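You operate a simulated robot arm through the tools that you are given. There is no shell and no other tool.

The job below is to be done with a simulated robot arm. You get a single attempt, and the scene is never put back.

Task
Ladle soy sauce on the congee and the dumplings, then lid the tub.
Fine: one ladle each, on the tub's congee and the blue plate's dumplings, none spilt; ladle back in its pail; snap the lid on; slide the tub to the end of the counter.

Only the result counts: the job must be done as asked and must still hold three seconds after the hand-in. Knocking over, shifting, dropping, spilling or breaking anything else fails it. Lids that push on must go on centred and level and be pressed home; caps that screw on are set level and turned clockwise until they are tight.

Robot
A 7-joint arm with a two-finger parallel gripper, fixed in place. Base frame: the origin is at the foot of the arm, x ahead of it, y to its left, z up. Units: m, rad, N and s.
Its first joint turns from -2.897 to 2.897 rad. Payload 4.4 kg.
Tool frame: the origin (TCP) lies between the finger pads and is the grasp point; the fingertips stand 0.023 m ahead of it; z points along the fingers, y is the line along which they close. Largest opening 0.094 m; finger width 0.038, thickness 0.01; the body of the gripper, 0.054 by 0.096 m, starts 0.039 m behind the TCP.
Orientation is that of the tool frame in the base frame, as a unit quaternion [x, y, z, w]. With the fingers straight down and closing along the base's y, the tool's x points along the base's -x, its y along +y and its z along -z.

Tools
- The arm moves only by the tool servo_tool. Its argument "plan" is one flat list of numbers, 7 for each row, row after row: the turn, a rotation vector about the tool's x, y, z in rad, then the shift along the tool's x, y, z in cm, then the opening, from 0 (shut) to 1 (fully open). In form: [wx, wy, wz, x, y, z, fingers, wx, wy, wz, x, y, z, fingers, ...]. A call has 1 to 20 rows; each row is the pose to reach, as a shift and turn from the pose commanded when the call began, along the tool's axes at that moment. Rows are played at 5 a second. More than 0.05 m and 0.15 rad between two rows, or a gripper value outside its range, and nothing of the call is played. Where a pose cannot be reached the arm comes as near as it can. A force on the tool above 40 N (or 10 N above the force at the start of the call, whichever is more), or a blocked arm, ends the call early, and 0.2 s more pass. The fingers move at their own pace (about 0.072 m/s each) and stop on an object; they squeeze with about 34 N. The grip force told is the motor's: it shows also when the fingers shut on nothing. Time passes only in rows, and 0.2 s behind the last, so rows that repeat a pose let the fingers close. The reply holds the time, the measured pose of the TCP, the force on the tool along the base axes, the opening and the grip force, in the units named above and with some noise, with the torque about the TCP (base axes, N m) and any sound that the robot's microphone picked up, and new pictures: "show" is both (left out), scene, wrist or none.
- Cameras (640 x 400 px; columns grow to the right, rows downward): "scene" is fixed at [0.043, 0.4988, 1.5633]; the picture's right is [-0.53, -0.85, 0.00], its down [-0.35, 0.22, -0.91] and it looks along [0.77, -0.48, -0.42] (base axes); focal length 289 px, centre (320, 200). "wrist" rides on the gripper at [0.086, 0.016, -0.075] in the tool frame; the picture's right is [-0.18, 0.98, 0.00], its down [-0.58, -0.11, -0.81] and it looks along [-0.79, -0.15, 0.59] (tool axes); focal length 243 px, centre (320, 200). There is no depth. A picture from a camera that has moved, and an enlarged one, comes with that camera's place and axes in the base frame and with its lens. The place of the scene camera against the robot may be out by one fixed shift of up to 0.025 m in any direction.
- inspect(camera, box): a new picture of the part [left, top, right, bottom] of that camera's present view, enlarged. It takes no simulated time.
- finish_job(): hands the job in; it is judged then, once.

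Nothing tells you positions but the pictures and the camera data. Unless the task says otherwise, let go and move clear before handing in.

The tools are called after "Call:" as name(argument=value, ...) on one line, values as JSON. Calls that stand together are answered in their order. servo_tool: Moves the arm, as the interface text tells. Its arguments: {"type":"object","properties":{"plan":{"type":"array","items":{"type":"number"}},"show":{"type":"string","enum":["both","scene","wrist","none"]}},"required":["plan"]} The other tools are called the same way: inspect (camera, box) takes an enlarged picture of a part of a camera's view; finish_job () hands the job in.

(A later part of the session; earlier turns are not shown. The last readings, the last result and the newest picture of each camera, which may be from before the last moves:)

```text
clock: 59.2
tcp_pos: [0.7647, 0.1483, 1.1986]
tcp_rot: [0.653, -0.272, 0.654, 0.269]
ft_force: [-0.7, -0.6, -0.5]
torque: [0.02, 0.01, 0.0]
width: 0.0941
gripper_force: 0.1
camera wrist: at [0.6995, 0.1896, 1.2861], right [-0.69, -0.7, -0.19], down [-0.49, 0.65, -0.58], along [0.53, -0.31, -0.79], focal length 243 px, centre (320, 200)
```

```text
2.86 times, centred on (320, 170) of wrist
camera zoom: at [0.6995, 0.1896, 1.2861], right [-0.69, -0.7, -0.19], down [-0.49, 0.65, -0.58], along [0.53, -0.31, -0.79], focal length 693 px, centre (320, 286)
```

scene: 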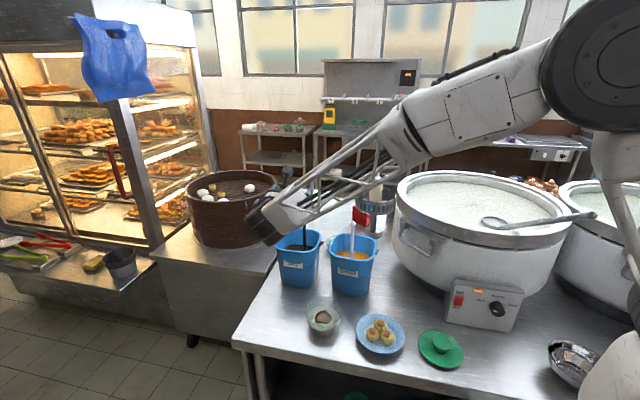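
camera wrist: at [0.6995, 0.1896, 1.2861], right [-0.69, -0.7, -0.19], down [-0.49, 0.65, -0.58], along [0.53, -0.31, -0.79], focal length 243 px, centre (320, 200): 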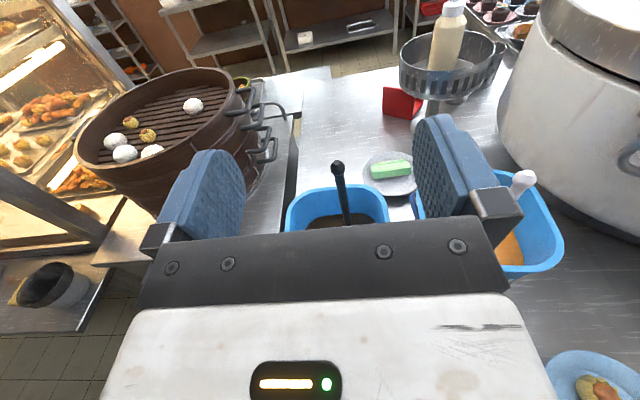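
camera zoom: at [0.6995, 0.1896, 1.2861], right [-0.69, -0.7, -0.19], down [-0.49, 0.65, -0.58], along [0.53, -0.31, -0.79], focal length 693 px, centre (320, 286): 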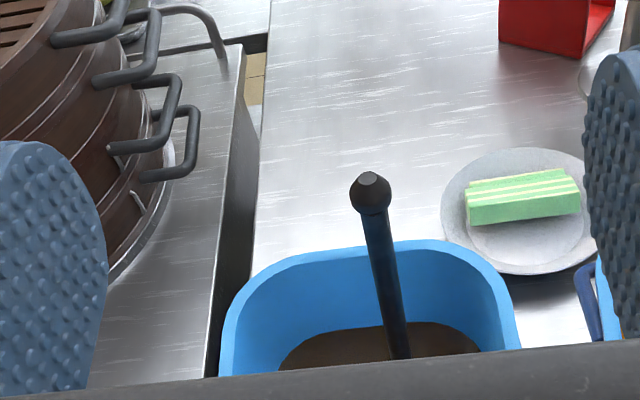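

The ladle still stands at about (0.857, 0.057), and the gripper is lined up within a millimetre. Descending and advancing to it.

Call:
servo_tool(plan=[0, 0, 0, -4.5, 0, 0, 1, 0, 0, 0, -9, 0, 0, 1, 0, 0, 0, -13.5, 0, 0, 1, 0, 0, 0, -16.5, 0, 0, 1, 0, 0, 0, -17.9, 0, 0, 1, 0, 0, 0, -17.9, 0, 3, 1, 0, 0, 0, -17.9, 0, 6, 1, 0, 0, 0, -17.9, 0, 9, 1, 0, 0, 0, -17.9, 0, 9, 1], show="wrist")

Call:
inspect(camera="wrist", box=[200, 60, 440, 240])

```text
clock: 61.2
tcp_pos: [0.8291, 0.087, 1.0207]
tcp_rot: [0.653, -0.271, 0.654, 0.268]
ft_force: [0.2, 0.4, 0.2]
torque: [-0.01, 0.01, -0.01]
width: 0.0941
gripper_force: 0.1
camera wrist: at [0.7635, 0.1266, 1.1071], right [-0.69, -0.7, -0.19], down [-0.49, 0.65, -0.58], along [0.52, -0.31, -0.79], focal length 243 px, centre (320, 200)
```

wrist: 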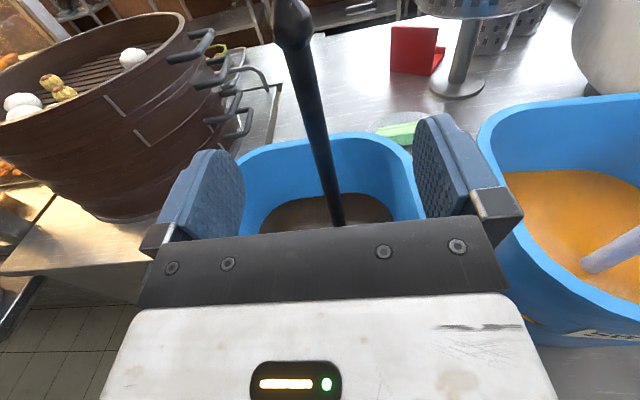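

```text
2.22 times, centred on (320, 150) of wrist
camera zoom: at [0.7635, 0.1266, 1.1071], right [-0.69, -0.7, -0.19], down [-0.49, 0.65, -0.58], along [0.52, -0.31, -0.79], focal length 539 px, centre (320, 311)
```

zoom: 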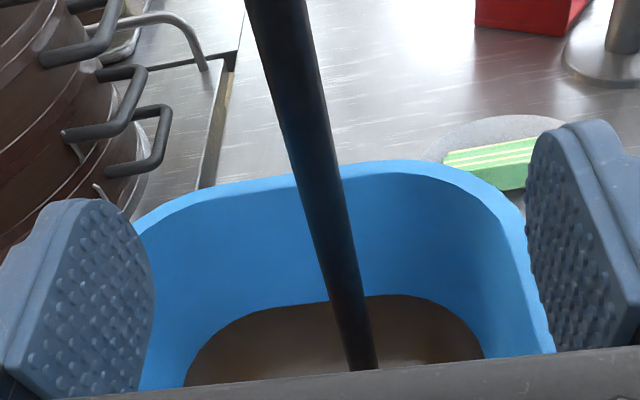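

Call:
servo_tool(plan=[0, 0, 0, 0, 0, 2, 1, 0, 0, 0, 0, 0, 4, 1, 0, 0, 0, 0, 0, 4, 0.5, 0, 0, 0, 0, 0, 4, 0.25, 0, 0, 0, 0, 0, 4, 0, 0, 0, 0, 0, 0, 4, 0, 0, 0, 0, 0, 0, 4, 0], show="wrist")

Call:
inspect(camera="wrist", box=[200, 60, 440, 240])

```text
clock: 62.8
tcp_pos: [0.8574, 0.0571, 1.0208]
tcp_rot: [0.653, -0.271, 0.654, 0.269]
ft_force: [-0.4, -0.1, 0.9]
torque: [-0.03, -0.09, 0.0]
width: 0.0115
gripper_force: 34.0
camera wrist: at [0.7921, 0.0975, 1.107], right [-0.69, -0.7, -0.19], down [-0.49, 0.65, -0.58], along [0.52, -0.31, -0.79], focal length 243 px, centre (320, 200)
```

wrist: 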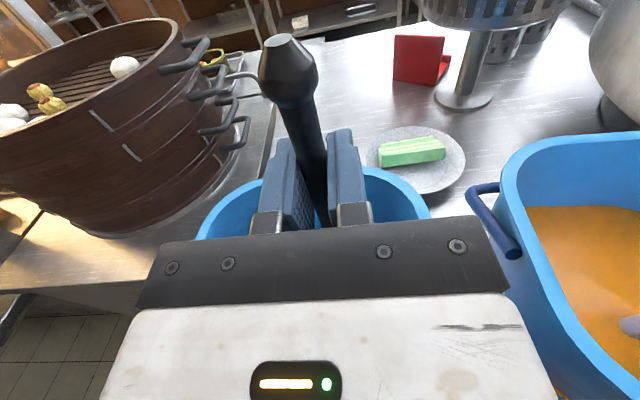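

```text
2.22 times, centred on (320, 150) of wrist
camera zoom: at [0.7921, 0.0975, 1.107], right [-0.69, -0.7, -0.19], down [-0.49, 0.65, -0.58], along [0.52, -0.31, -0.79], focal length 539 px, centre (320, 311)
```

zoom: 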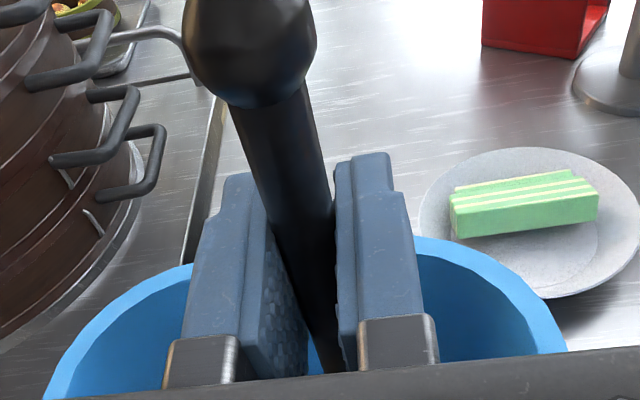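

The ladle is gripped again, square and centred. Lifting it straight up, slowly.

Call:
servo_tool(plan=[0, 0, 0, 0.8, 0, 0, 0, 0, 0, 0, 2, 0, 0, 0, 0, 0, 0, 3.5, 0, 0, 0, 0, 0, 0, 5, 0, 0, 0, 0, 0, 0, 6.5, 0, 0, 0, 0, 0, 0, 8, 0, 0, 0, 0, 0, 0, 9.5, 0, 0, 0, 0, 0, 0, 11, 0, 0, 0, 0, 0, 0, 12.5, 0, 0, 0, 0, 0, 0, 14, 0, 0, 0, 0, 0, 0, 15.5, 0, 0, 0, 0, 0, 0, 17, 0, 0, 0, 0, 0, 0, 18.5, 0, 0, 0, 0, 0, 0, 20, 0, 0, 0, 0, 0, 0, 21.5, 0, 0, 0, 0, 0, 0, 23, 0, 0, 0, 0, 0, 0, 24.5, 0, 0, 0, 0, 0, 0, 26, 0, 0, 0, 0, 0, 0, 26.8, 0, 0, 0, 0, 0, 0, 26.8, 0, 0, 0], show="both")

Call:
inspect(camera="scene", box=[270, 180, 334, 220])

```text
clock: 67.0
tcp_pos: [0.8571, 0.0575, 1.2875]
tcp_rot: [0.653, -0.271, 0.654, 0.27]
ft_force: [0.3, -0.2, -1.1]
torque: [-0.03, 0.0, 0.0]
width: 0.0112
gripper_force: 33.9
camera wrist: at [0.791, 0.0979, 1.3748], right [-0.69, -0.7, -0.19], down [-0.49, 0.65, -0.58], along [0.52, -0.31, -0.79], focal length 243 px, centre (320, 200)
```

scene: 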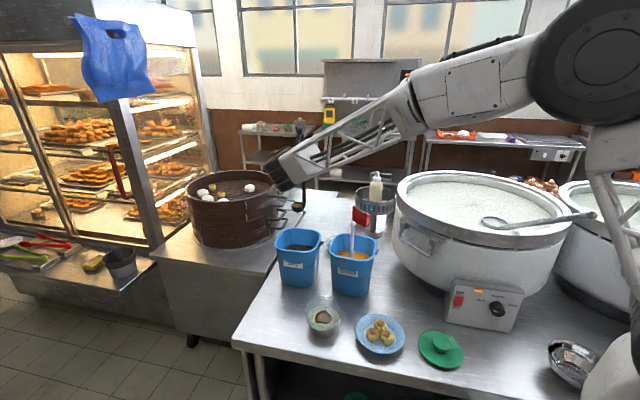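
wrist: 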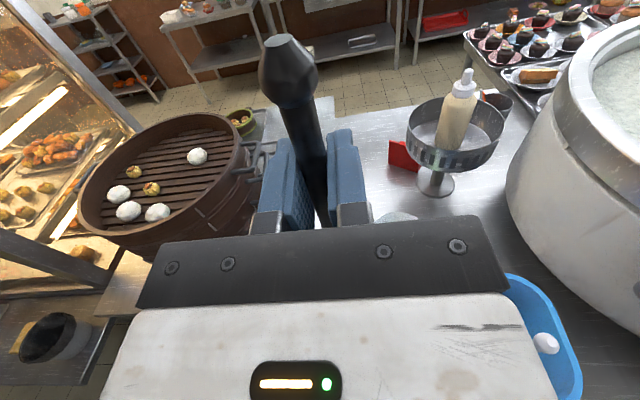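

```text
10.00 times, centred on (302, 200) of scene
camera zoom: at [0.043, 0.4988, 1.5633], right [-0.53, -0.85, 0.0], down [-0.35, 0.22, -0.91], along [0.77, -0.48, -0.42], focal length 2886 px, centre (500, 200)
```

zoom: 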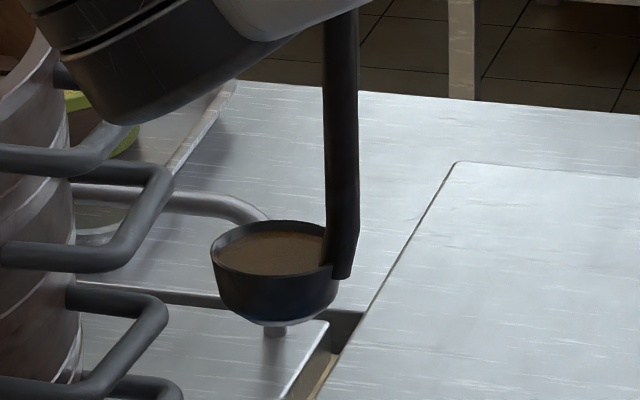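

The cup is full and level, and nothing is dripping. I'll carry it on a smooth curve, clear of the sweet ladle, to the start of the plate pour.

Call:
servo_tool(plan=[0, 0, 0, 0, 0.2, -0.39, 0, 0, 0, 0, 0, 0.77, -1.49, 0, 0, 0, 0, 0, 1.7, -3.15, 0, 0, 0, 0, 0, 2.97, -5.24, 0, 0, 0, 0, 0, 4.58, -7.59, 0, 0, 0, 0, 0, 6.53, -10.07, 0, 0, 0, 0, 0, 8.77, -12.54, 0, 0, 0, 0, 0, 11.3, -14.89, 0, 0, 0, 0, 0, 14.05, -17.03, 0, 0, 0, 0, -0.4, 16.97, -18.89, 0, 0, 0, 0, -1.4, 19.98, -20.44, 0, 0, 0, 0, -3, 22.99, -21.67, 0, 0, 0, 0, -5, 25.88, -22.6, 0, 0, 0, 0, -7.2, 28.54, -23.25, 0, 0, 0, 0, -9.2, 30.83, -23.68, 0, 0, 0, 0, -10.8, 32.62, -23.93, 0, 0, 0, 0, -11.8, 33.78, -24.06, 0, 0, 0, 0, -12.15, 34.2, -24.1, 0, 0, 0, 0, -12.15, 34.2, -24.1, 0, 0, 0, 0, -12.15, 34.2, -24.1, 0], show="both")

Call:
inspect(camera="scene", box=[280, 220, 460, 370])

```text
clock: 71.2
tcp_pos: [0.4442, -0.0144, 1.166]
tcp_rot: [0.653, -0.271, 0.654, 0.27]
ft_force: [-0.4, -0.7, -1.9]
torque: [-0.03, 0.01, 0.03]
width: 0.0112
gripper_force: 34.3
camera wrist: at [0.3796, 0.0258, 1.2524], right [-0.69, -0.7, -0.19], down [-0.49, 0.65, -0.58], along [0.52, -0.31, -0.79], focal length 243 px, centre (320, 200)
```

scene: 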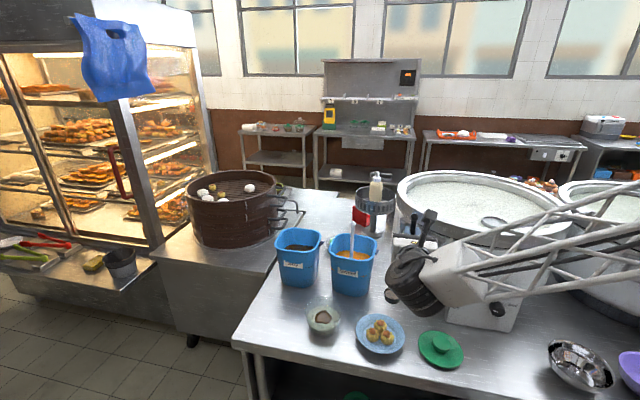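
wrist: 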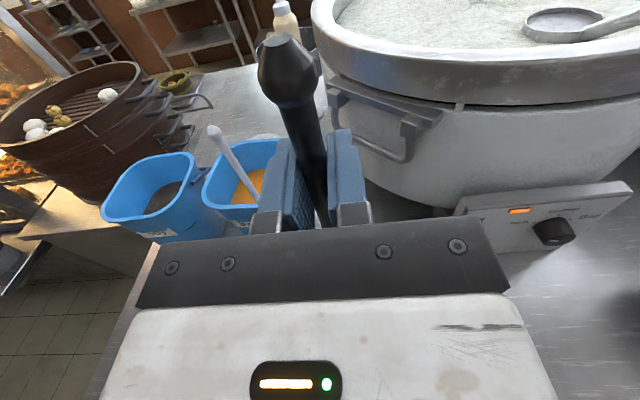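

```text
2.67 times, centred on (370, 295) of scene
camera zoom: at [0.043, 0.4988, 1.5633], right [-0.53, -0.85, 0.0], down [-0.35, 0.22, -0.91], along [0.77, -0.48, -0.42], focal length 770 px, centre (187, -53)
```

zoom: 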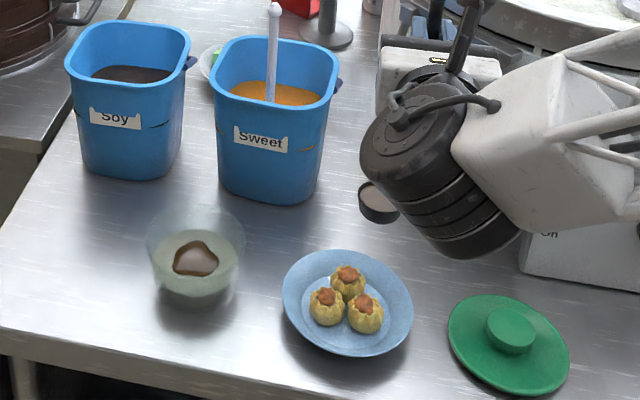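

The full cup hangs beside the dumplings exactly where predicted, and its pouring lip is over their centre. I'll begin tilting slowly, sweeping the lip a little so that the stream runs over all three dumplings.

Call:
servo_tool(plan=[0, 0, -0.06, 0.25, -1.97, -0.39, 0, 0, 0, -0.12, 0.43, -3.95, -0.78, 0, 0, 0, -0.18, 0.53, -5.13, -0.78, 0, 0, 0, -0.24, 0.57, -6.31, -0.78, 0, 0, 0, -0.3, 0.54, -6.95, -0.04, 0, 0, 0, -0.36, 0.43, -7.42, 0.96, 0], show="scene")

Call:
inspect(camera="scene", box=[320, 240, 440, 370])

```text
clock: 72.6
tcp_pos: [0.5038, 0.0316, 1.1707]
tcp_rot: [0.691, -0.149, 0.594, 0.383]
ft_force: [-0.1, -0.1, -0.7]
torque: [0.04, -0.02, 0.03]
width: 0.0115
gripper_force: 33.9
```

scene: 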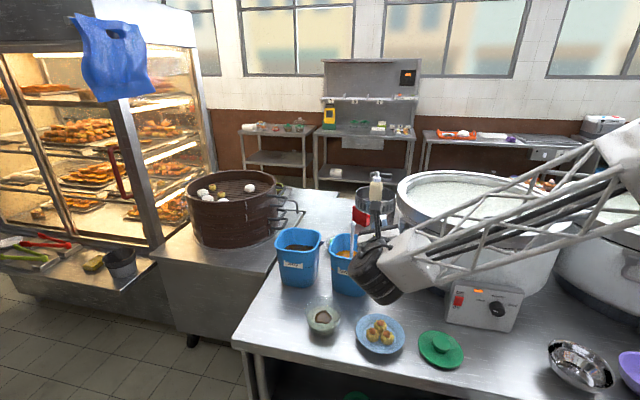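

```text
3.08 times, centred on (380, 305) of scene
camera zoom: at [0.043, 0.4988, 1.5633], right [-0.53, -0.85, 0.0], down [-0.35, 0.22, -0.91], along [0.77, -0.48, -0.42], focal length 888 px, centre (135, -123)
```

zoom: 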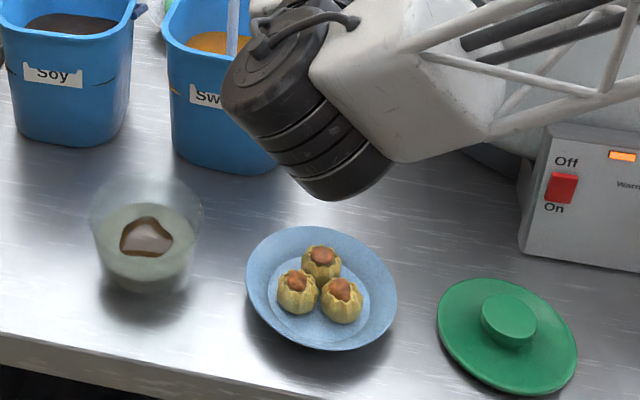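

Nothing is flowing yet at 21°. I'll continue tilting with the small sweep.

Call:
servo_tool(plan=[0, 0, -0.07, 0.09, -0.85, 0.74, 0, 0, 0, -0.14, 0.28, -2.21, 0.74, 0, 0, 0, -0.21, 0.12, -2.93, -0.6, 0, 0, 0, -0.28, -0.13, -3.63, -1.95, 0], show="scene")

Call:
inspect(camera="scene", box=[320, 240, 440, 370])

```text
clock: 73.6
tcp_pos: [0.5132, 0.069, 1.1556]
tcp_rot: [0.705, -0.051, 0.535, 0.463]
ft_force: [-0.6, -0.3, -0.6]
torque: [0.03, -0.04, 0.02]
width: 0.0113
gripper_force: 33.4
```

scene: 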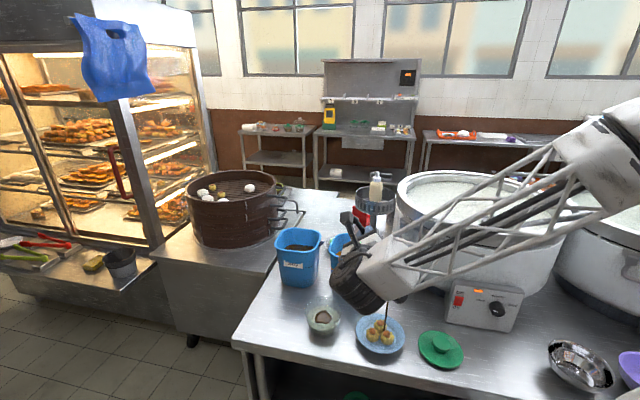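

```text
3.08 times, centred on (380, 305) of scene
camera zoom: at [0.043, 0.4988, 1.5633], right [-0.53, -0.85, 0.0], down [-0.35, 0.22, -0.91], along [0.77, -0.48, -0.42], focal length 888 px, centre (135, -123)
```

zoom: 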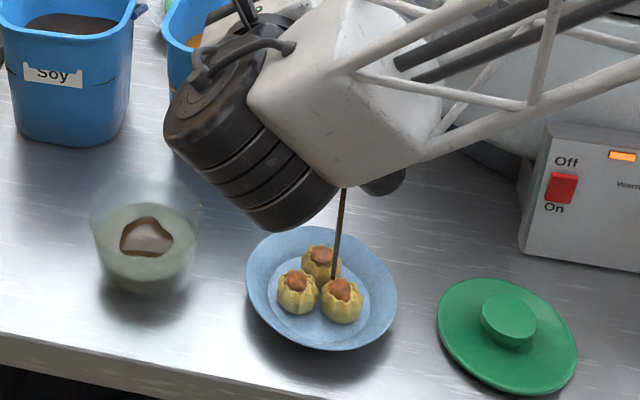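

Soy is streaming onto the dumplings. I'll continue the tilt and sweep.

Call:
servo_tool(plan=[0, 0, -0.07, 0.28, -1.35, 0, 0, 0, 0, -0.14, 1.43, -3.99, 0.1, 0, 0, 0, -0.21, 2.47, -6.65, 0.21, 0, 0, 0, -0.28, 2.47, -8.02, 0.21, 0, 0, 0, -0.35, 1.83, -8.68, 1.45, 0, 0, 0, -0.42, 1.11, -9.34, 2.69, 0, 0, 0, -0.49, 0.81, -10.68, 2.69, 0, 0, 0, -0.56, 0, -11.43, 1.35, 0, 0, 0, -0.63, -0.9, -12.15, 0, 0, 0, 0, -0.7, -1.46, -13.41, 0, 0], show="scene")

Call:
inspect(camera="scene", box=[320, 240, 440, 370])

```text
clock: 75.8
tcp_pos: [0.5836, 0.1392, 1.0646]
tcp_rot: [0.68, 0.194, 0.345, 0.617]
ft_force: [-0.4, 0.4, -0.7]
torque: [0.09, -0.1, 0.03]
width: 0.0113
gripper_force: 33.7
```

scene: 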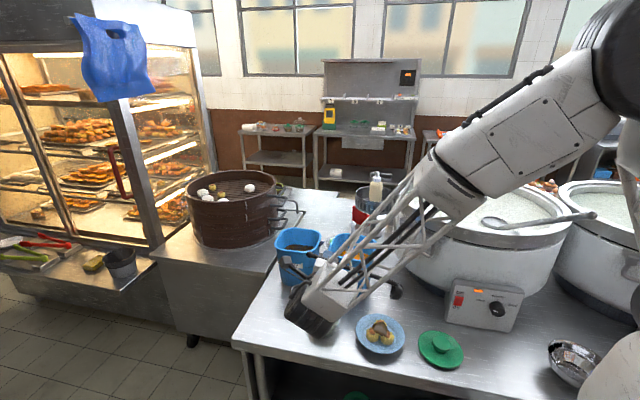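

```text
3.08 times, centred on (380, 305) of scene
camera zoom: at [0.043, 0.4988, 1.5633], right [-0.53, -0.85, 0.0], down [-0.35, 0.22, -0.91], along [0.77, -0.48, -0.42], focal length 888 px, centre (135, -123)
```

zoom: 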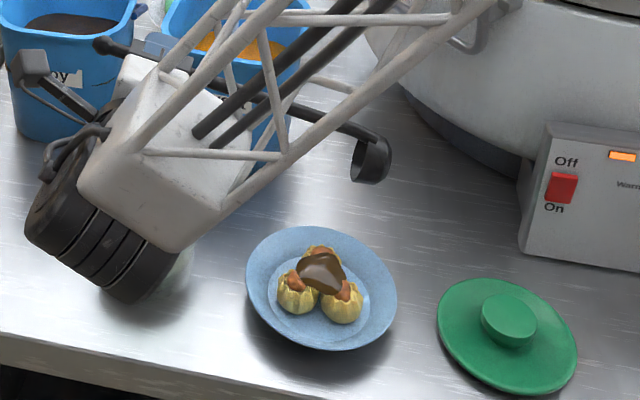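

The soy now lies over the three dumplings and the stream has stopped. I'll tip on to 100° and hold to drain the last drops onto the plate.

Call:
servo_tool(plan=[0, 0, -0.1, 1.13, -2.11, 0.5, 0, 0, 0, -0.2, 2.07, -4.25, 0.99, 0, 0, 0, -0.3, 2.06, -6.21, 0.99, 0, 0, 0, -0.41, 1.81, -8.36, 0.99, 0, 0, 0, -0.41, 1.81, -8.36, 0.99, 0, 0, 0, -0.41, 1.81, -8.36, 0.99, 0, 0, 0, -0.41, 1.81, -8.36, 0.99, 0, 0, 0, -0.41, 1.81, -8.36, 0.99, 0, 0, 0, -0.41, 1.81, -8.36, 0.99, 0], show="scene")

Call:
inspect(camera="scene", box=[280, 240, 440, 370])

```text
clock: 77.8
tcp_pos: [0.6178, 0.1573, 0.9888]
tcp_rot: [0.626, 0.328, 0.212, 0.675]
ft_force: [0.1, -0.8, -2.2]
torque: [0.14, -0.12, 0.03]
width: 0.0111
gripper_force: 33.8
```

scene: 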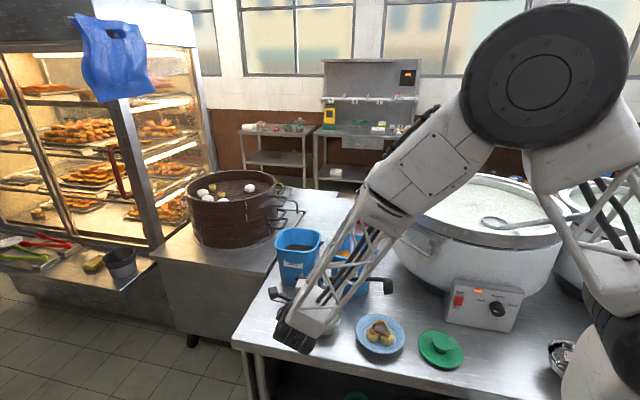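

```text
3.08 times, centred on (360, 305) of scene
camera zoom: at [0.043, 0.4988, 1.5633], right [-0.53, -0.85, 0.0], down [-0.35, 0.22, -0.91], along [0.77, -0.48, -0.42], focal length 888 px, centre (197, -123)
```

zoom: 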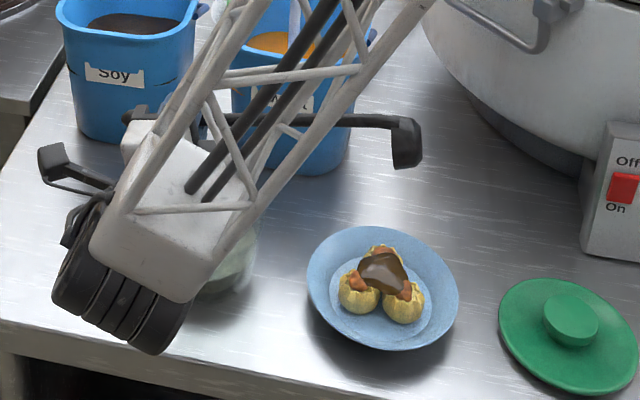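

All the soy is on the dumplings and the counter looks clean. Tipping the ladle back upright about the same lip point over the plate.

Call:
servo_tool(plan=[0, 0, 0.125, -0.73, 2.34, 0, 0, 0, 0, 0.25, -1.76, 4.58, 0, 0, 0, 0, 0.375, -3.05, 6.67, 0, 0, 0, 0, 0.5, -4.59, 8.58, 0, 0, 0, 0, 0.625, -6.36, 10.29, 0, 0, 0, 0, 0.75, -8.33, 11.76, 0, 0, 0, 0, 0.875, -10.46, 12.97, 0, 0, 0, 0, 1.0, -12.74, 13.91, 0, 0, 0, 0, 1.125, -15.11, 14.56, 0, 0, 0, 0, 1.25, -17.54, 14.91, 0, 0, 0, 0, 1.375, -20.0, 14.95, 0, 0, 0, 0, 1.5, -22.44, 14.68, 0, 0, 0, 0, 1.625, -24.83, 14.12, 0, 0, 0, 0, 1.75, -27.13, 13.26, 0, 0, 0, 0, 1.75, -27.13, 13.26, 0, 0, 0, 0, 1.75, -27.13, 13.26, 0, 0], show="both")

Call:
inspect(camera="scene", box=[280, 240, 440, 370])

Call:
inspect(camera="wrist", box=[200, 60, 440, 240])

```text
clock: 81.2
tcp_pos: [0.4446, -0.0142, 1.1674]
tcp_rot: [0.653, -0.271, 0.653, 0.27]
ft_force: [-0.6, 0.0, -0.6]
torque: [-0.03, 0.0, 0.01]
width: 0.0112
gripper_force: 34.3
camera wrist: at [0.3792, 0.026, 1.2534], right [-0.69, -0.7, -0.19], down [-0.49, 0.65, -0.58], along [0.52, -0.31, -0.79], focal length 243 px, centre (320, 200)
```

scene: 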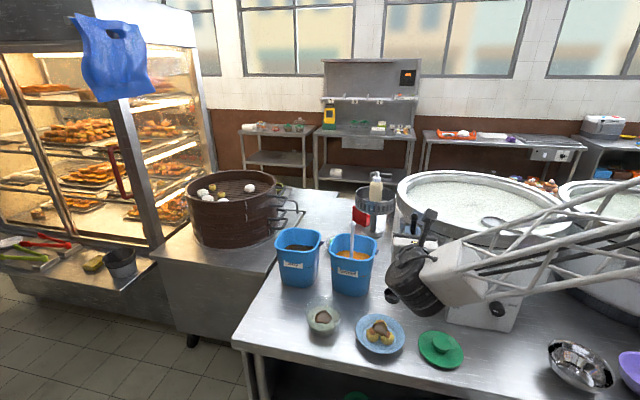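
wrist: 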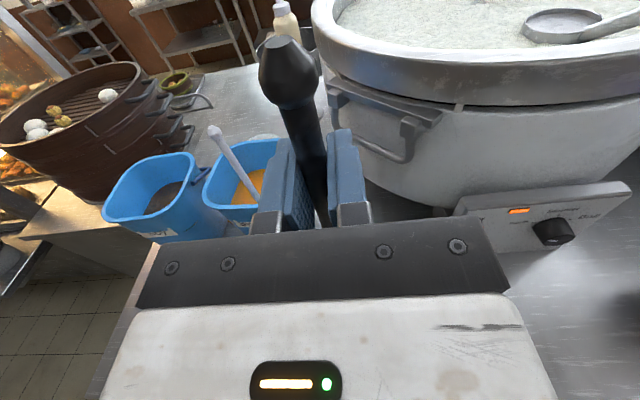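

```text
3.08 times, centred on (360, 305) of scene
camera zoom: at [0.043, 0.4988, 1.5633], right [-0.53, -0.85, 0.0], down [-0.35, 0.22, -0.91], along [0.77, -0.48, -0.42], focal length 888 px, centre (197, -123)
```

zoom: 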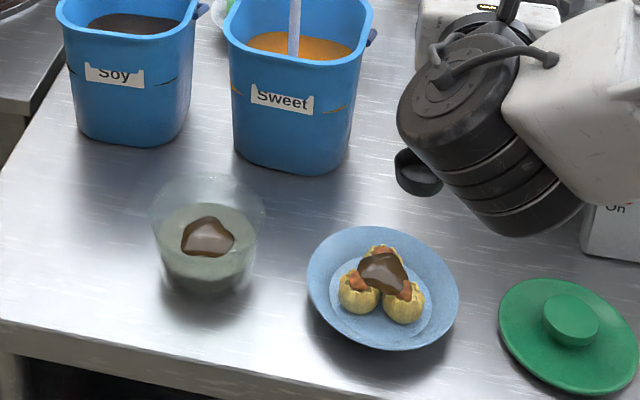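

```text
2.22 times, centred on (320, 150) of wrist
camera zoom: at [0.3792, 0.026, 1.2534], right [-0.69, -0.7, -0.19], down [-0.49, 0.65, -0.58], along [0.52, -0.31, -0.79], focal length 539 px, centre (320, 311)
```

zoom: 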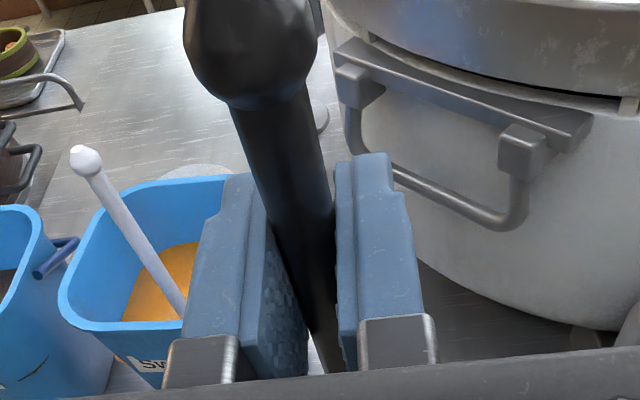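

Both servings are on and the ladle is empty and upright. I'll carry it back along the same curve to above the soy pail.

Call:
servo_tool(plan=[0, 0, 0, 0.35, -0.42, 0.04, 0, 0, 0, 0, 1.35, -1.58, 0.17, 0, 0, 0, 0, 2.95, -3.37, 0.42, 0, 0, 0, 0, 4.95, -5.66, 0.85, 0, 0, 0, 0, 7.15, -8.32, 1.5, 0, 0, 0, 0, 9.15, -11.21, 2.43, 0, 0, 0, 0, 10.75, -14.22, 3.66, 0, 0, 0, 0, 11.75, -17.23, 5.21, 0, 0, 0, 0, 12.15, -20.15, 7.07, 0, 0, 0, 0, 12.15, -22.9, 9.21, 0, 0, 0, 0, 12.15, -25.43, 11.56, 0, 0, 0, 0, 12.15, -27.67, 14.03, 0, 0, 0, 0, 12.15, -29.62, 16.51, 0, 0, 0, 0, 12.15, -31.23, 18.86, 0, 0, 0, 0, 12.15, -32.5, 20.95, 0, 0, 0, 0, 12.15, -33.43, 22.61, 0, 0, 0, 0, 12.15, -34.0, 23.71, 0, 0, 0, 0, 12.15, -34.2, 24.1, 0, 0, 0, 0, 12.15, -34.2, 24.1, 0], show="both")

Call:
inspect(camera="scene", box=[250, 170, 400, 300])

```text
clock: 85.2
tcp_pos: [0.8572, 0.0568, 1.2888]
tcp_rot: [0.653, -0.27, 0.654, 0.269]
ft_force: [-0.4, -0.3, -0.8]
torque: [-0.01, -0.01, -0.01]
width: 0.0113
gripper_force: 33.8
camera wrist: at [0.7913, 0.0978, 1.3746], right [-0.69, -0.7, -0.19], down [-0.49, 0.65, -0.58], along [0.52, -0.31, -0.79], focal length 243 px, centre (320, 200)
```

scene: 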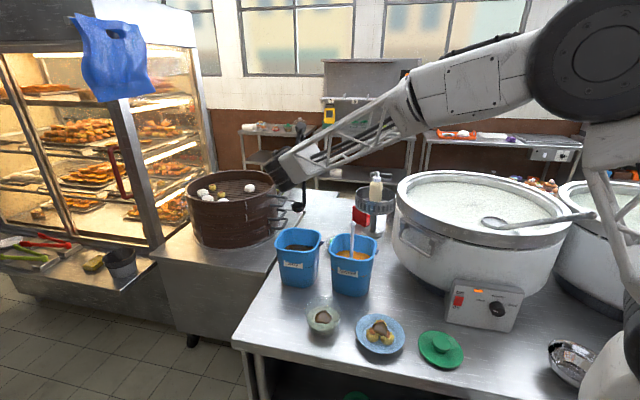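
wrist: 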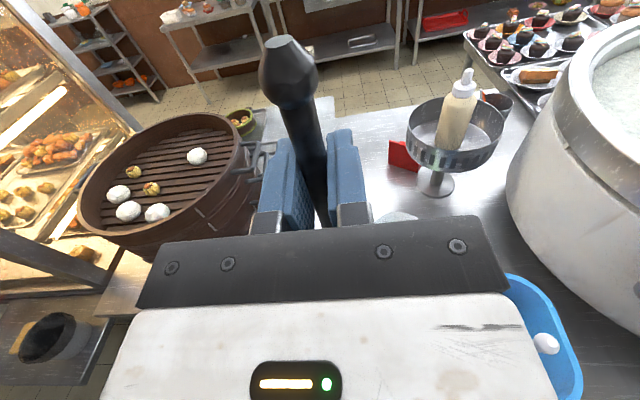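

```text
3.08 times, centred on (325, 235) of scene
camera zoom: at [0.043, 0.4988, 1.5633], right [-0.53, -0.85, 0.0], down [-0.35, 0.22, -0.91], along [0.77, -0.48, -0.42], focal length 888 px, centre (305, 92)
```

zoom: 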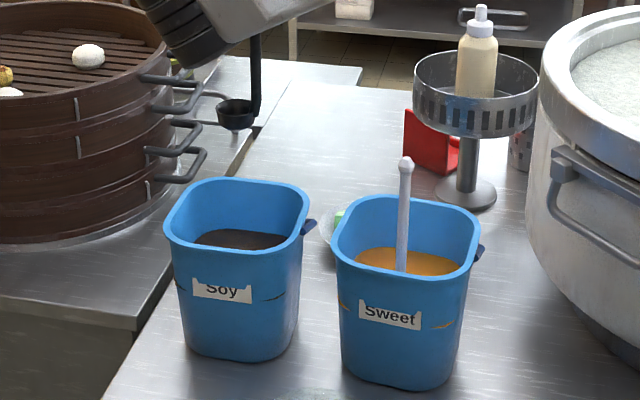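

Lowering the ladle straight back into the soy pail.

Call:
servo_tool(plan=[0, 0, 0, -1.5, 0, 0, 0, 0, 0, 0, -3.5, 0, 0, 0, 0, 0, 0, -5.5, 0, 0, 0, 0, 0, 0, -7.5, 0, 0, 0, 0, 0, 0, -9.5, 0, 0, 0, 0, 0, 0, -11.5, 0, 0, 0, 0, 0, 0, -13.5, 0, 0, 0, 0, 0, 0, -15.5, 0, 0, 0, 0, 0, 0, -17.5, 0, 0, 0, 0, 0, 0, -19.5, 0, 0, 0, 0, 0, 0, -21.5, 0, 0, 0, 0, 0, 0, -23.5, 0, 0, 0, 0, 0, 0, -25, 0, 0, 0, 0, 0, 0, -26, 0, 0, 0, 0, 0, 0, -26, 0, 0, 0], show="wrist")

Call:
servo_tool(plan=[0, 0, 0, -0.3, 0, 0, 0, 0, 0, 0, -0.55, 0, 0, 0], show="none")

```text
clock: 88.4
tcp_pos: [0.857, 0.0571, 1.0279]
tcp_rot: [0.653, -0.271, 0.654, 0.269]
ft_force: [0.0, -0.4, -0.9]
torque: [-0.01, 0.02, -0.03]
width: 0.0111
gripper_force: 34.2
camera wrist: at [0.7915, 0.098, 1.1149], right [-0.69, -0.7, -0.19], down [-0.49, 0.65, -0.58], along [0.52, -0.31, -0.79], focal length 243 px, centre (320, 200)
```

wrist: 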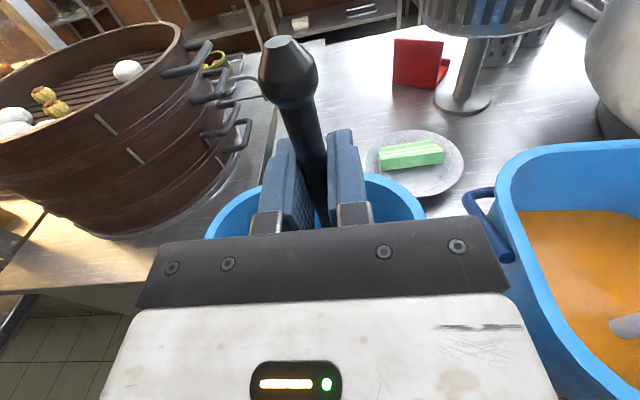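

```text
clock: 89.0
tcp_pos: [0.8564, 0.0568, 1.0222]
tcp_rot: [0.653, -0.271, 0.653, 0.271]
ft_force: [-0.2, 0.2, -0.9]
torque: [-0.02, 0.04, 0.02]
width: 0.0111
gripper_force: 34.1
```

Call:
servo_tool(plan=[0, 0, 0, -0.2, 0, 0, 0], show="none")

```text
clock: 89.4
tcp_pos: [0.8585, 0.0567, 1.0205]
tcp_rot: [0.653, -0.271, 0.654, 0.27]
ft_force: [0.1, 0.7, -1.1]
torque: [0.0, 0.0, 0.02]
width: 0.0112
gripper_force: 33.8
```

Call:
servo_tool(plan=[0, 0, 0, -0.15, 0, 0, 0], show="none")

```text
clock: 89.8
tcp_pos: [0.8563, 0.0579, 1.02]
tcp_rot: [0.653, -0.271, 0.654, 0.27]
ft_force: [-1.9, 0.4, 11.2]
torque: [0.12, 0.36, 0.02]
width: 0.0109
gripper_force: 34.6
```

The cup stands on the pail floor again. I'll ease off, open the fingers and back straight out.

Call:
servo_tool(plan=[0, 0, 0, 0.1, 0, 0, 0, 0, 0, 0, 0.1, 0, 0, 0.2, 0, 0, 0, 0.1, 0, 0, 0.4, 0, 0, 0, 0.1, 0, 0, 0.4, 0, 0, 0, 0.1, 0, 0, 1, 0, 0, 0, 0.1, 0, 0, 1, 0, 0, 0, 0.1, 0, 0, 1], show="wrist")

```text
clock: 91.4
tcp_pos: [0.8586, 0.0575, 1.0204]
tcp_rot: [0.653, -0.271, 0.654, 0.27]
ft_force: [-0.5, 0.5, 0.1]
torque: [-0.02, 0.02, 0.0]
width: 0.094
gripper_force: 0.1
camera wrist: at [0.7917, 0.098, 1.1071], right [-0.69, -0.7, -0.19], down [-0.49, 0.65, -0.58], along [0.52, -0.31, -0.79], focal length 243 px, centre (320, 200)
```

wrist: 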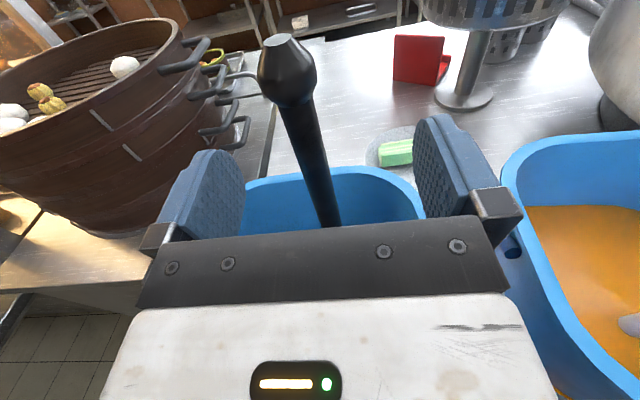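

The ladle is released and standing. I'll back straight out and rise clear.

Call:
servo_tool(plan=[0, 0, 0, 0, 0, -2, 1, 0, 0, 0, 0, 0, -5, 1, 0, 0, 0, 0, 0, -8, 1, 0, 0, 0, 0, 0, -11, 1, 0, 0, 0, 0, 0, -13, 1, 0, 0, 0, 4, 0, -14, 1, 0, 0, 0, 8, 0, -15, 1, 0, 0, 0, 12, 0, -16, 1, 0, 0, 0, 16, 0, -17, 1, 0, 0, 0, 20, 0, -18, 1, 0, 0, 0, 24, 0, -18, 1, 0, 0, 0, 27, 0, -18, 1], show="both")

Call:
inspect(camera="scene", box=[250, 190, 410, 300])

```text
clock: 94.0
tcp_pos: [0.731, 0.1845, 1.2899]
tcp_rot: [0.654, -0.27, 0.653, 0.27]
ft_force: [-0.6, 0.3, -0.8]
torque: [0.0, 0.0, 0.0]
width: 0.0942
gripper_force: 0.0
camera wrist: at [0.6652, 0.2255, 1.3775], right [-0.69, -0.7, -0.18], down [-0.49, 0.65, -0.58], along [0.52, -0.31, -0.79], focal length 243 px, centre (320, 200)
```

scene: 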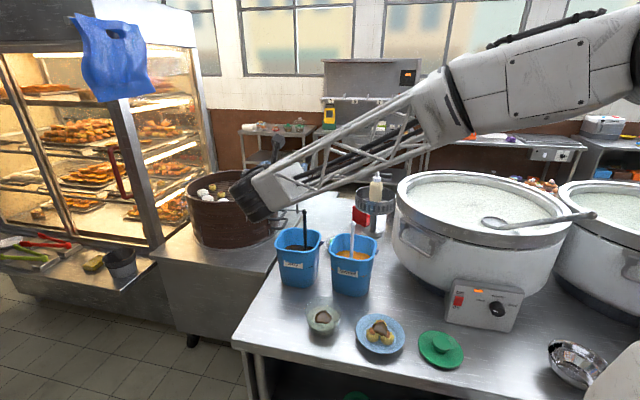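
wrist: 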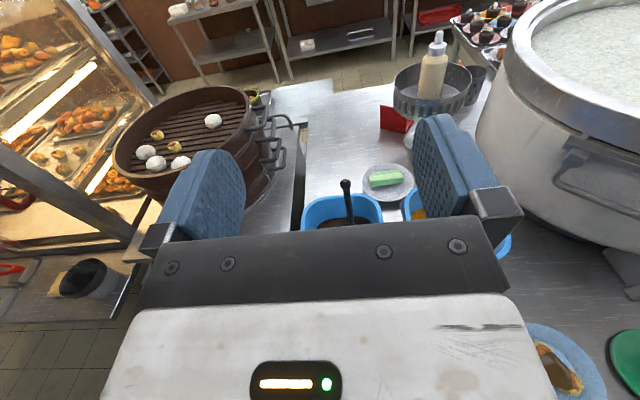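

```text
3.64 times, centred on (330, 245) of scene
camera zoom: at [0.043, 0.4988, 1.5633], right [-0.53, -0.85, 0.0], down [-0.35, 0.22, -0.91], along [0.77, -0.48, -0.42], focal length 1050 px, centre (284, 36)
```

zoom: 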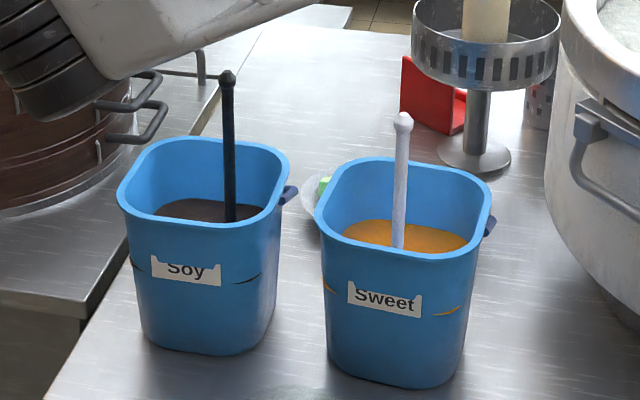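

The ladle stands safely back in the soy pail. Now I'll turn the tool back to pointing down for the lid work, retracing the turn I used earlier.

Call:
servo_tool(plan=[-0.099, 0, 0.099, 0, 0, 0, 1, -0.198, 0, 0.198, 0, 0, 0, 1, -0.297, 0, 0.297, 0, 0, 0, 1, -0.396, 0, 0.396, 0, 0, 0, 1, -0.495, 0, 0.495, 0, 0, 0, 1, -0.594, 0, 0.594, 0, 0, 0, 1, -0.693, 0, 0.693, 0, 0, 0, 1, -0.792, 0, 0.792, 0, 0, 0, 1, -0.891, 0, 0.891, 0, 0, 0, 1, -0.99, 0, 0.99, 0, 0, 0, 1, -1.089, 0, 1.089, 0, 0, 0, 1, -1.188, 0, 1.188, 0, 0, 0, 1], show="scene")

```text
clock: 96.6
tcp_pos: [0.729, 0.1859, 1.2901]
tcp_rot: [-0.15, 0.869, -0.435, -0.18]
ft_force: [0.9, -0.4, 0.0]
torque: [0.01, 0.0, -0.01]
width: 0.094
gripper_force: 0.1
```

scene: 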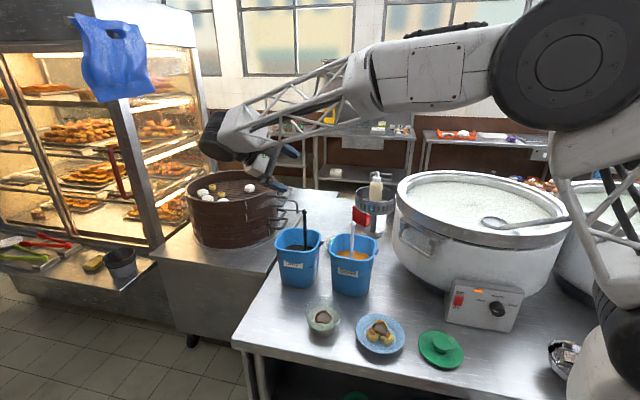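

Call:
servo_tool(plan=[-0.099, 0, 0.099, 0, 0, 0, 1, -0.198, 0, 0.198, 0, 0, 0, 1, -0.297, 0, 0.297, 0, 0, 0, 1, -0.396, 0, 0.396, 0, 0, 0, 1, -0.495, 0, 0.495, 0, 0, 0, 1, -0.594, 0, 0.594, 0, 0, 0, 1, -0.693, 0, 0.693, 0, 0, 0, 1, -0.792, 0, 0.792, 0, 0, 0, 1, -0.891, 0, 0.891, 0, 0, 0, 1, -0.97, 0, 0.97, 0, 0, 0, 1, -1.0335, 0, 1.0335, 0, 0, 0, 1, -1.0335, 0, 1.0335, 0, 0, 0, 1], show="both")

```text
clock: 99.2
tcp_pos: [0.7292, 0.184, 1.2898]
tcp_rot: [0.383, 0.924, 0.001, 0.0]
ft_force: [0.2, 0.2, 0.6]
torque: [0.04, 0.0, -0.01]
width: 0.094
gripper_force: 0.0
camera wrist: at [0.6782, 0.2561, 1.3651], right [0.83, 0.56, 0.0], down [0.33, -0.49, 0.81], along [0.46, -0.66, -0.59], focal length 243 px, centre (320, 200)
```

scene: 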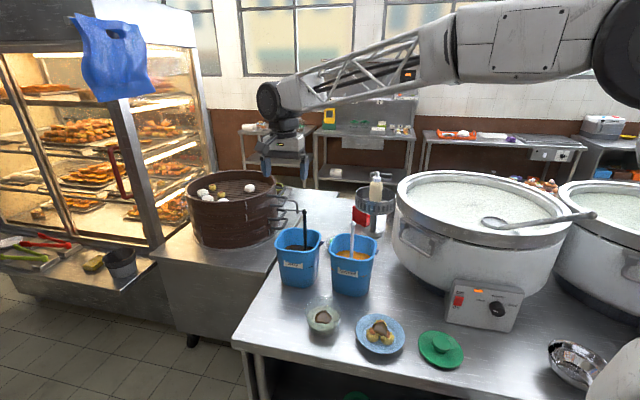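
wrist: 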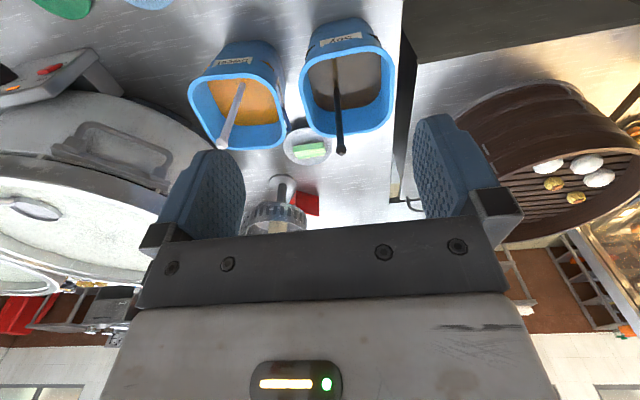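

The tool points down with its closing axis along the counter. I'll move over toward the lid to locate it precisely.

Call:
servo_tool(plan=[0, 0, 0, 1.27, -3.79, 1.58, 1, 0, 0, 0, 2.53, -7.58, 3.17, 1, 0, 0, 0, 3.8, -11.37, 4.75, 1, 0, 0, 0, 5.07, -15.15, 6.33, 1, 0, 0, 0, 6.33, -18.94, 7.92, 1, 0, 0, 0, 7.6, -22.73, 9.5, 1, 0, 0, 0, 8.87, -26.52, 11.08, 1, 0, 0, 0, 10.13, -30.3, 12.67, 1, 0, 0, 0, 11.4, -34.09, 14.25, 1, 0, 0, 0, 12.67, -37.88, 15.83, 1, 0, 0, 0, 13.93, -41.67, 17.42, 1, 0, 0, 0, 15.2, -45.46, 19, 1, 0, 0, 0, 15.2, -45.46, 19, 1], show="both")

Call:
inspect(camera="wrist", box=[220, 0, 460, 150])

```text
clock: 102.0
tcp_pos: [0.3002, -0.029, 1.0989]
tcp_rot: [0.383, 0.924, 0.001, 0.0]
ft_force: [0.3, 0.7, -0.2]
torque: [-0.02, 0.02, 0.0]
width: 0.0941
gripper_force: 0.0
camera wrist: at [0.2494, 0.0414, 1.1742], right [0.82, 0.57, 0.0], down [0.33, -0.49, 0.81], along [0.46, -0.66, -0.59], focal length 243 px, centre (320, 200)
```

scene: 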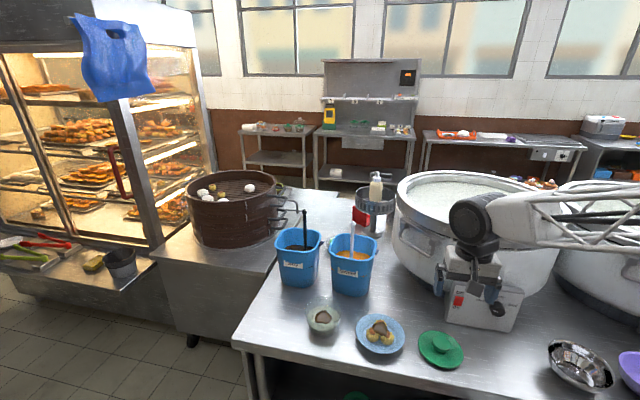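
wrist: 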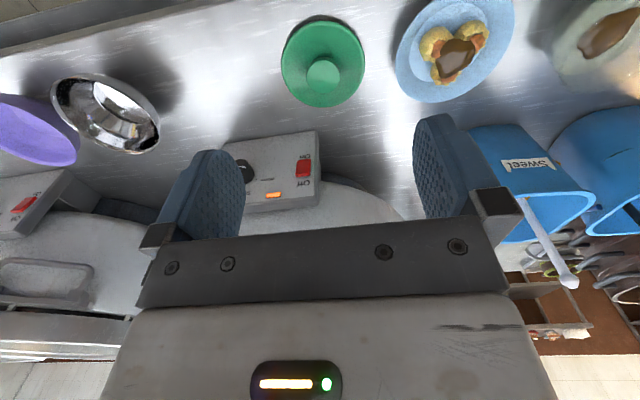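

```text
2.67 times, centred on (340, 75) of wrist
camera zoom: at [0.2494, 0.0414, 1.1742], right [0.82, 0.57, 0.0], down [0.33, -0.49, 0.81], along [0.46, -0.66, -0.59], focal length 647 px, centre (267, 533)
```

zoom: 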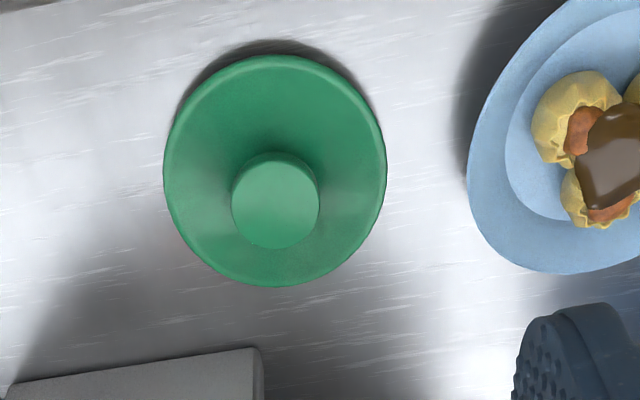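

The lid centre is at about (0.353, -0.100), with its knob about 4.6 cm wide and its top near z≈0.83. I'll move above it and take a closer look.

Call:
servo_tool(plan=[0, 0, 0, -2.2, -0.3, 4, 1, 0, 0, 0, -4.4, -0.6, 8, 1, 0, 0, 0, -6.6, -0.9, 12, 1, 0, 0, 0, -8.77, -1.27, 16, 1, 0, 0, 0, -8.77, -1.27, 18, 1, 0, 0, 0, -8.77, -1.27, 18, 1], show="both")

Call:
inspect(camera="wrist", box=[220, 0, 440, 140])

Call:
inspect(camera="scene", box=[380, 290, 500, 380])

```text
clock: 103.4
tcp_pos: [0.3544, -0.1009, 0.9192]
tcp_rot: [0.382, 0.924, 0.001, 0.0]
ft_force: [0.1, 0.0, 0.0]
torque: [0.04, -0.01, 0.0]
width: 0.094
gripper_force: 0.2
camera wrist: at [0.3036, -0.0287, 0.9944], right [0.82, 0.57, 0.0], down [0.33, -0.49, 0.81], along [0.46, -0.66, -0.59], focal length 243 px, centre (320, 200)
```

scene: 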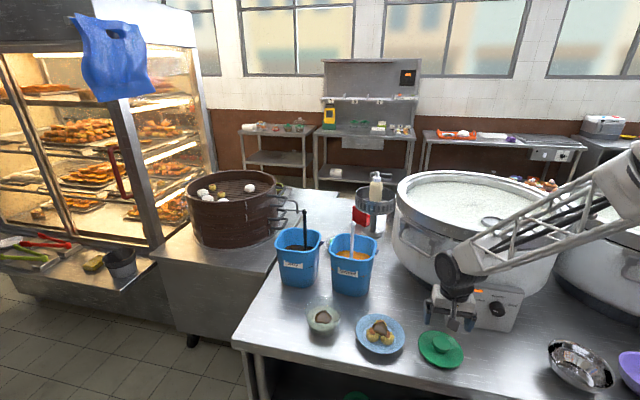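
wrist: 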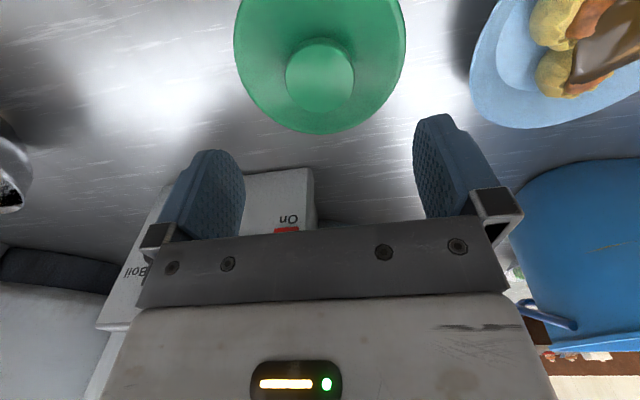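

```text
2.86 times, centred on (330, 70) of wrist
camera zoom: at [0.3036, -0.0287, 0.9944], right [0.82, 0.57, 0.0], down [0.33, -0.49, 0.81], along [0.46, -0.66, -0.59], focal length 693 px, centre (291, 571)
```

zoom: 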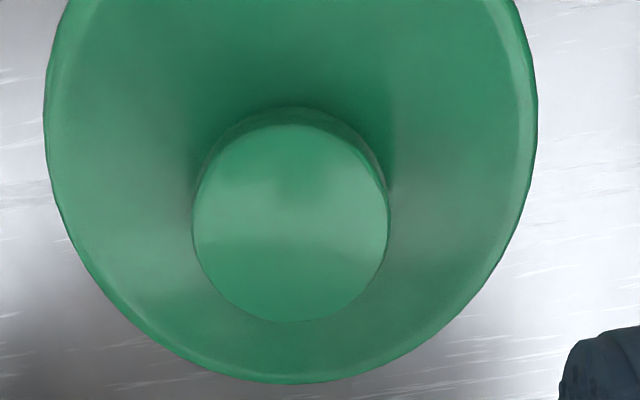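

```text
4.44 times, centred on (440, 335) of scene
camera zoom: at [0.043, 0.4988, 1.5633], right [-0.53, -0.85, 0.0], down [-0.35, 0.22, -0.91], along [0.77, -0.48, -0.42], focal length 1283 px, centre (-213, -400)
```

zoom: 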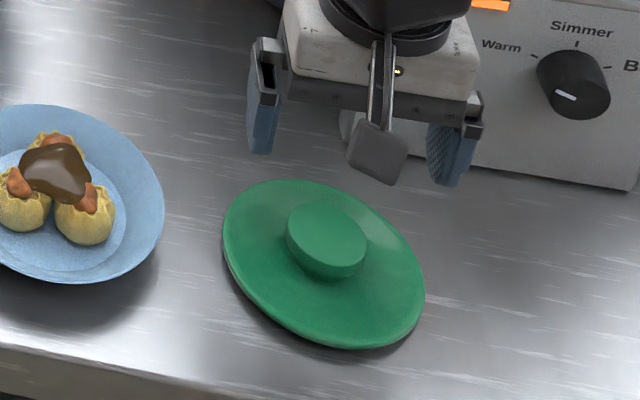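

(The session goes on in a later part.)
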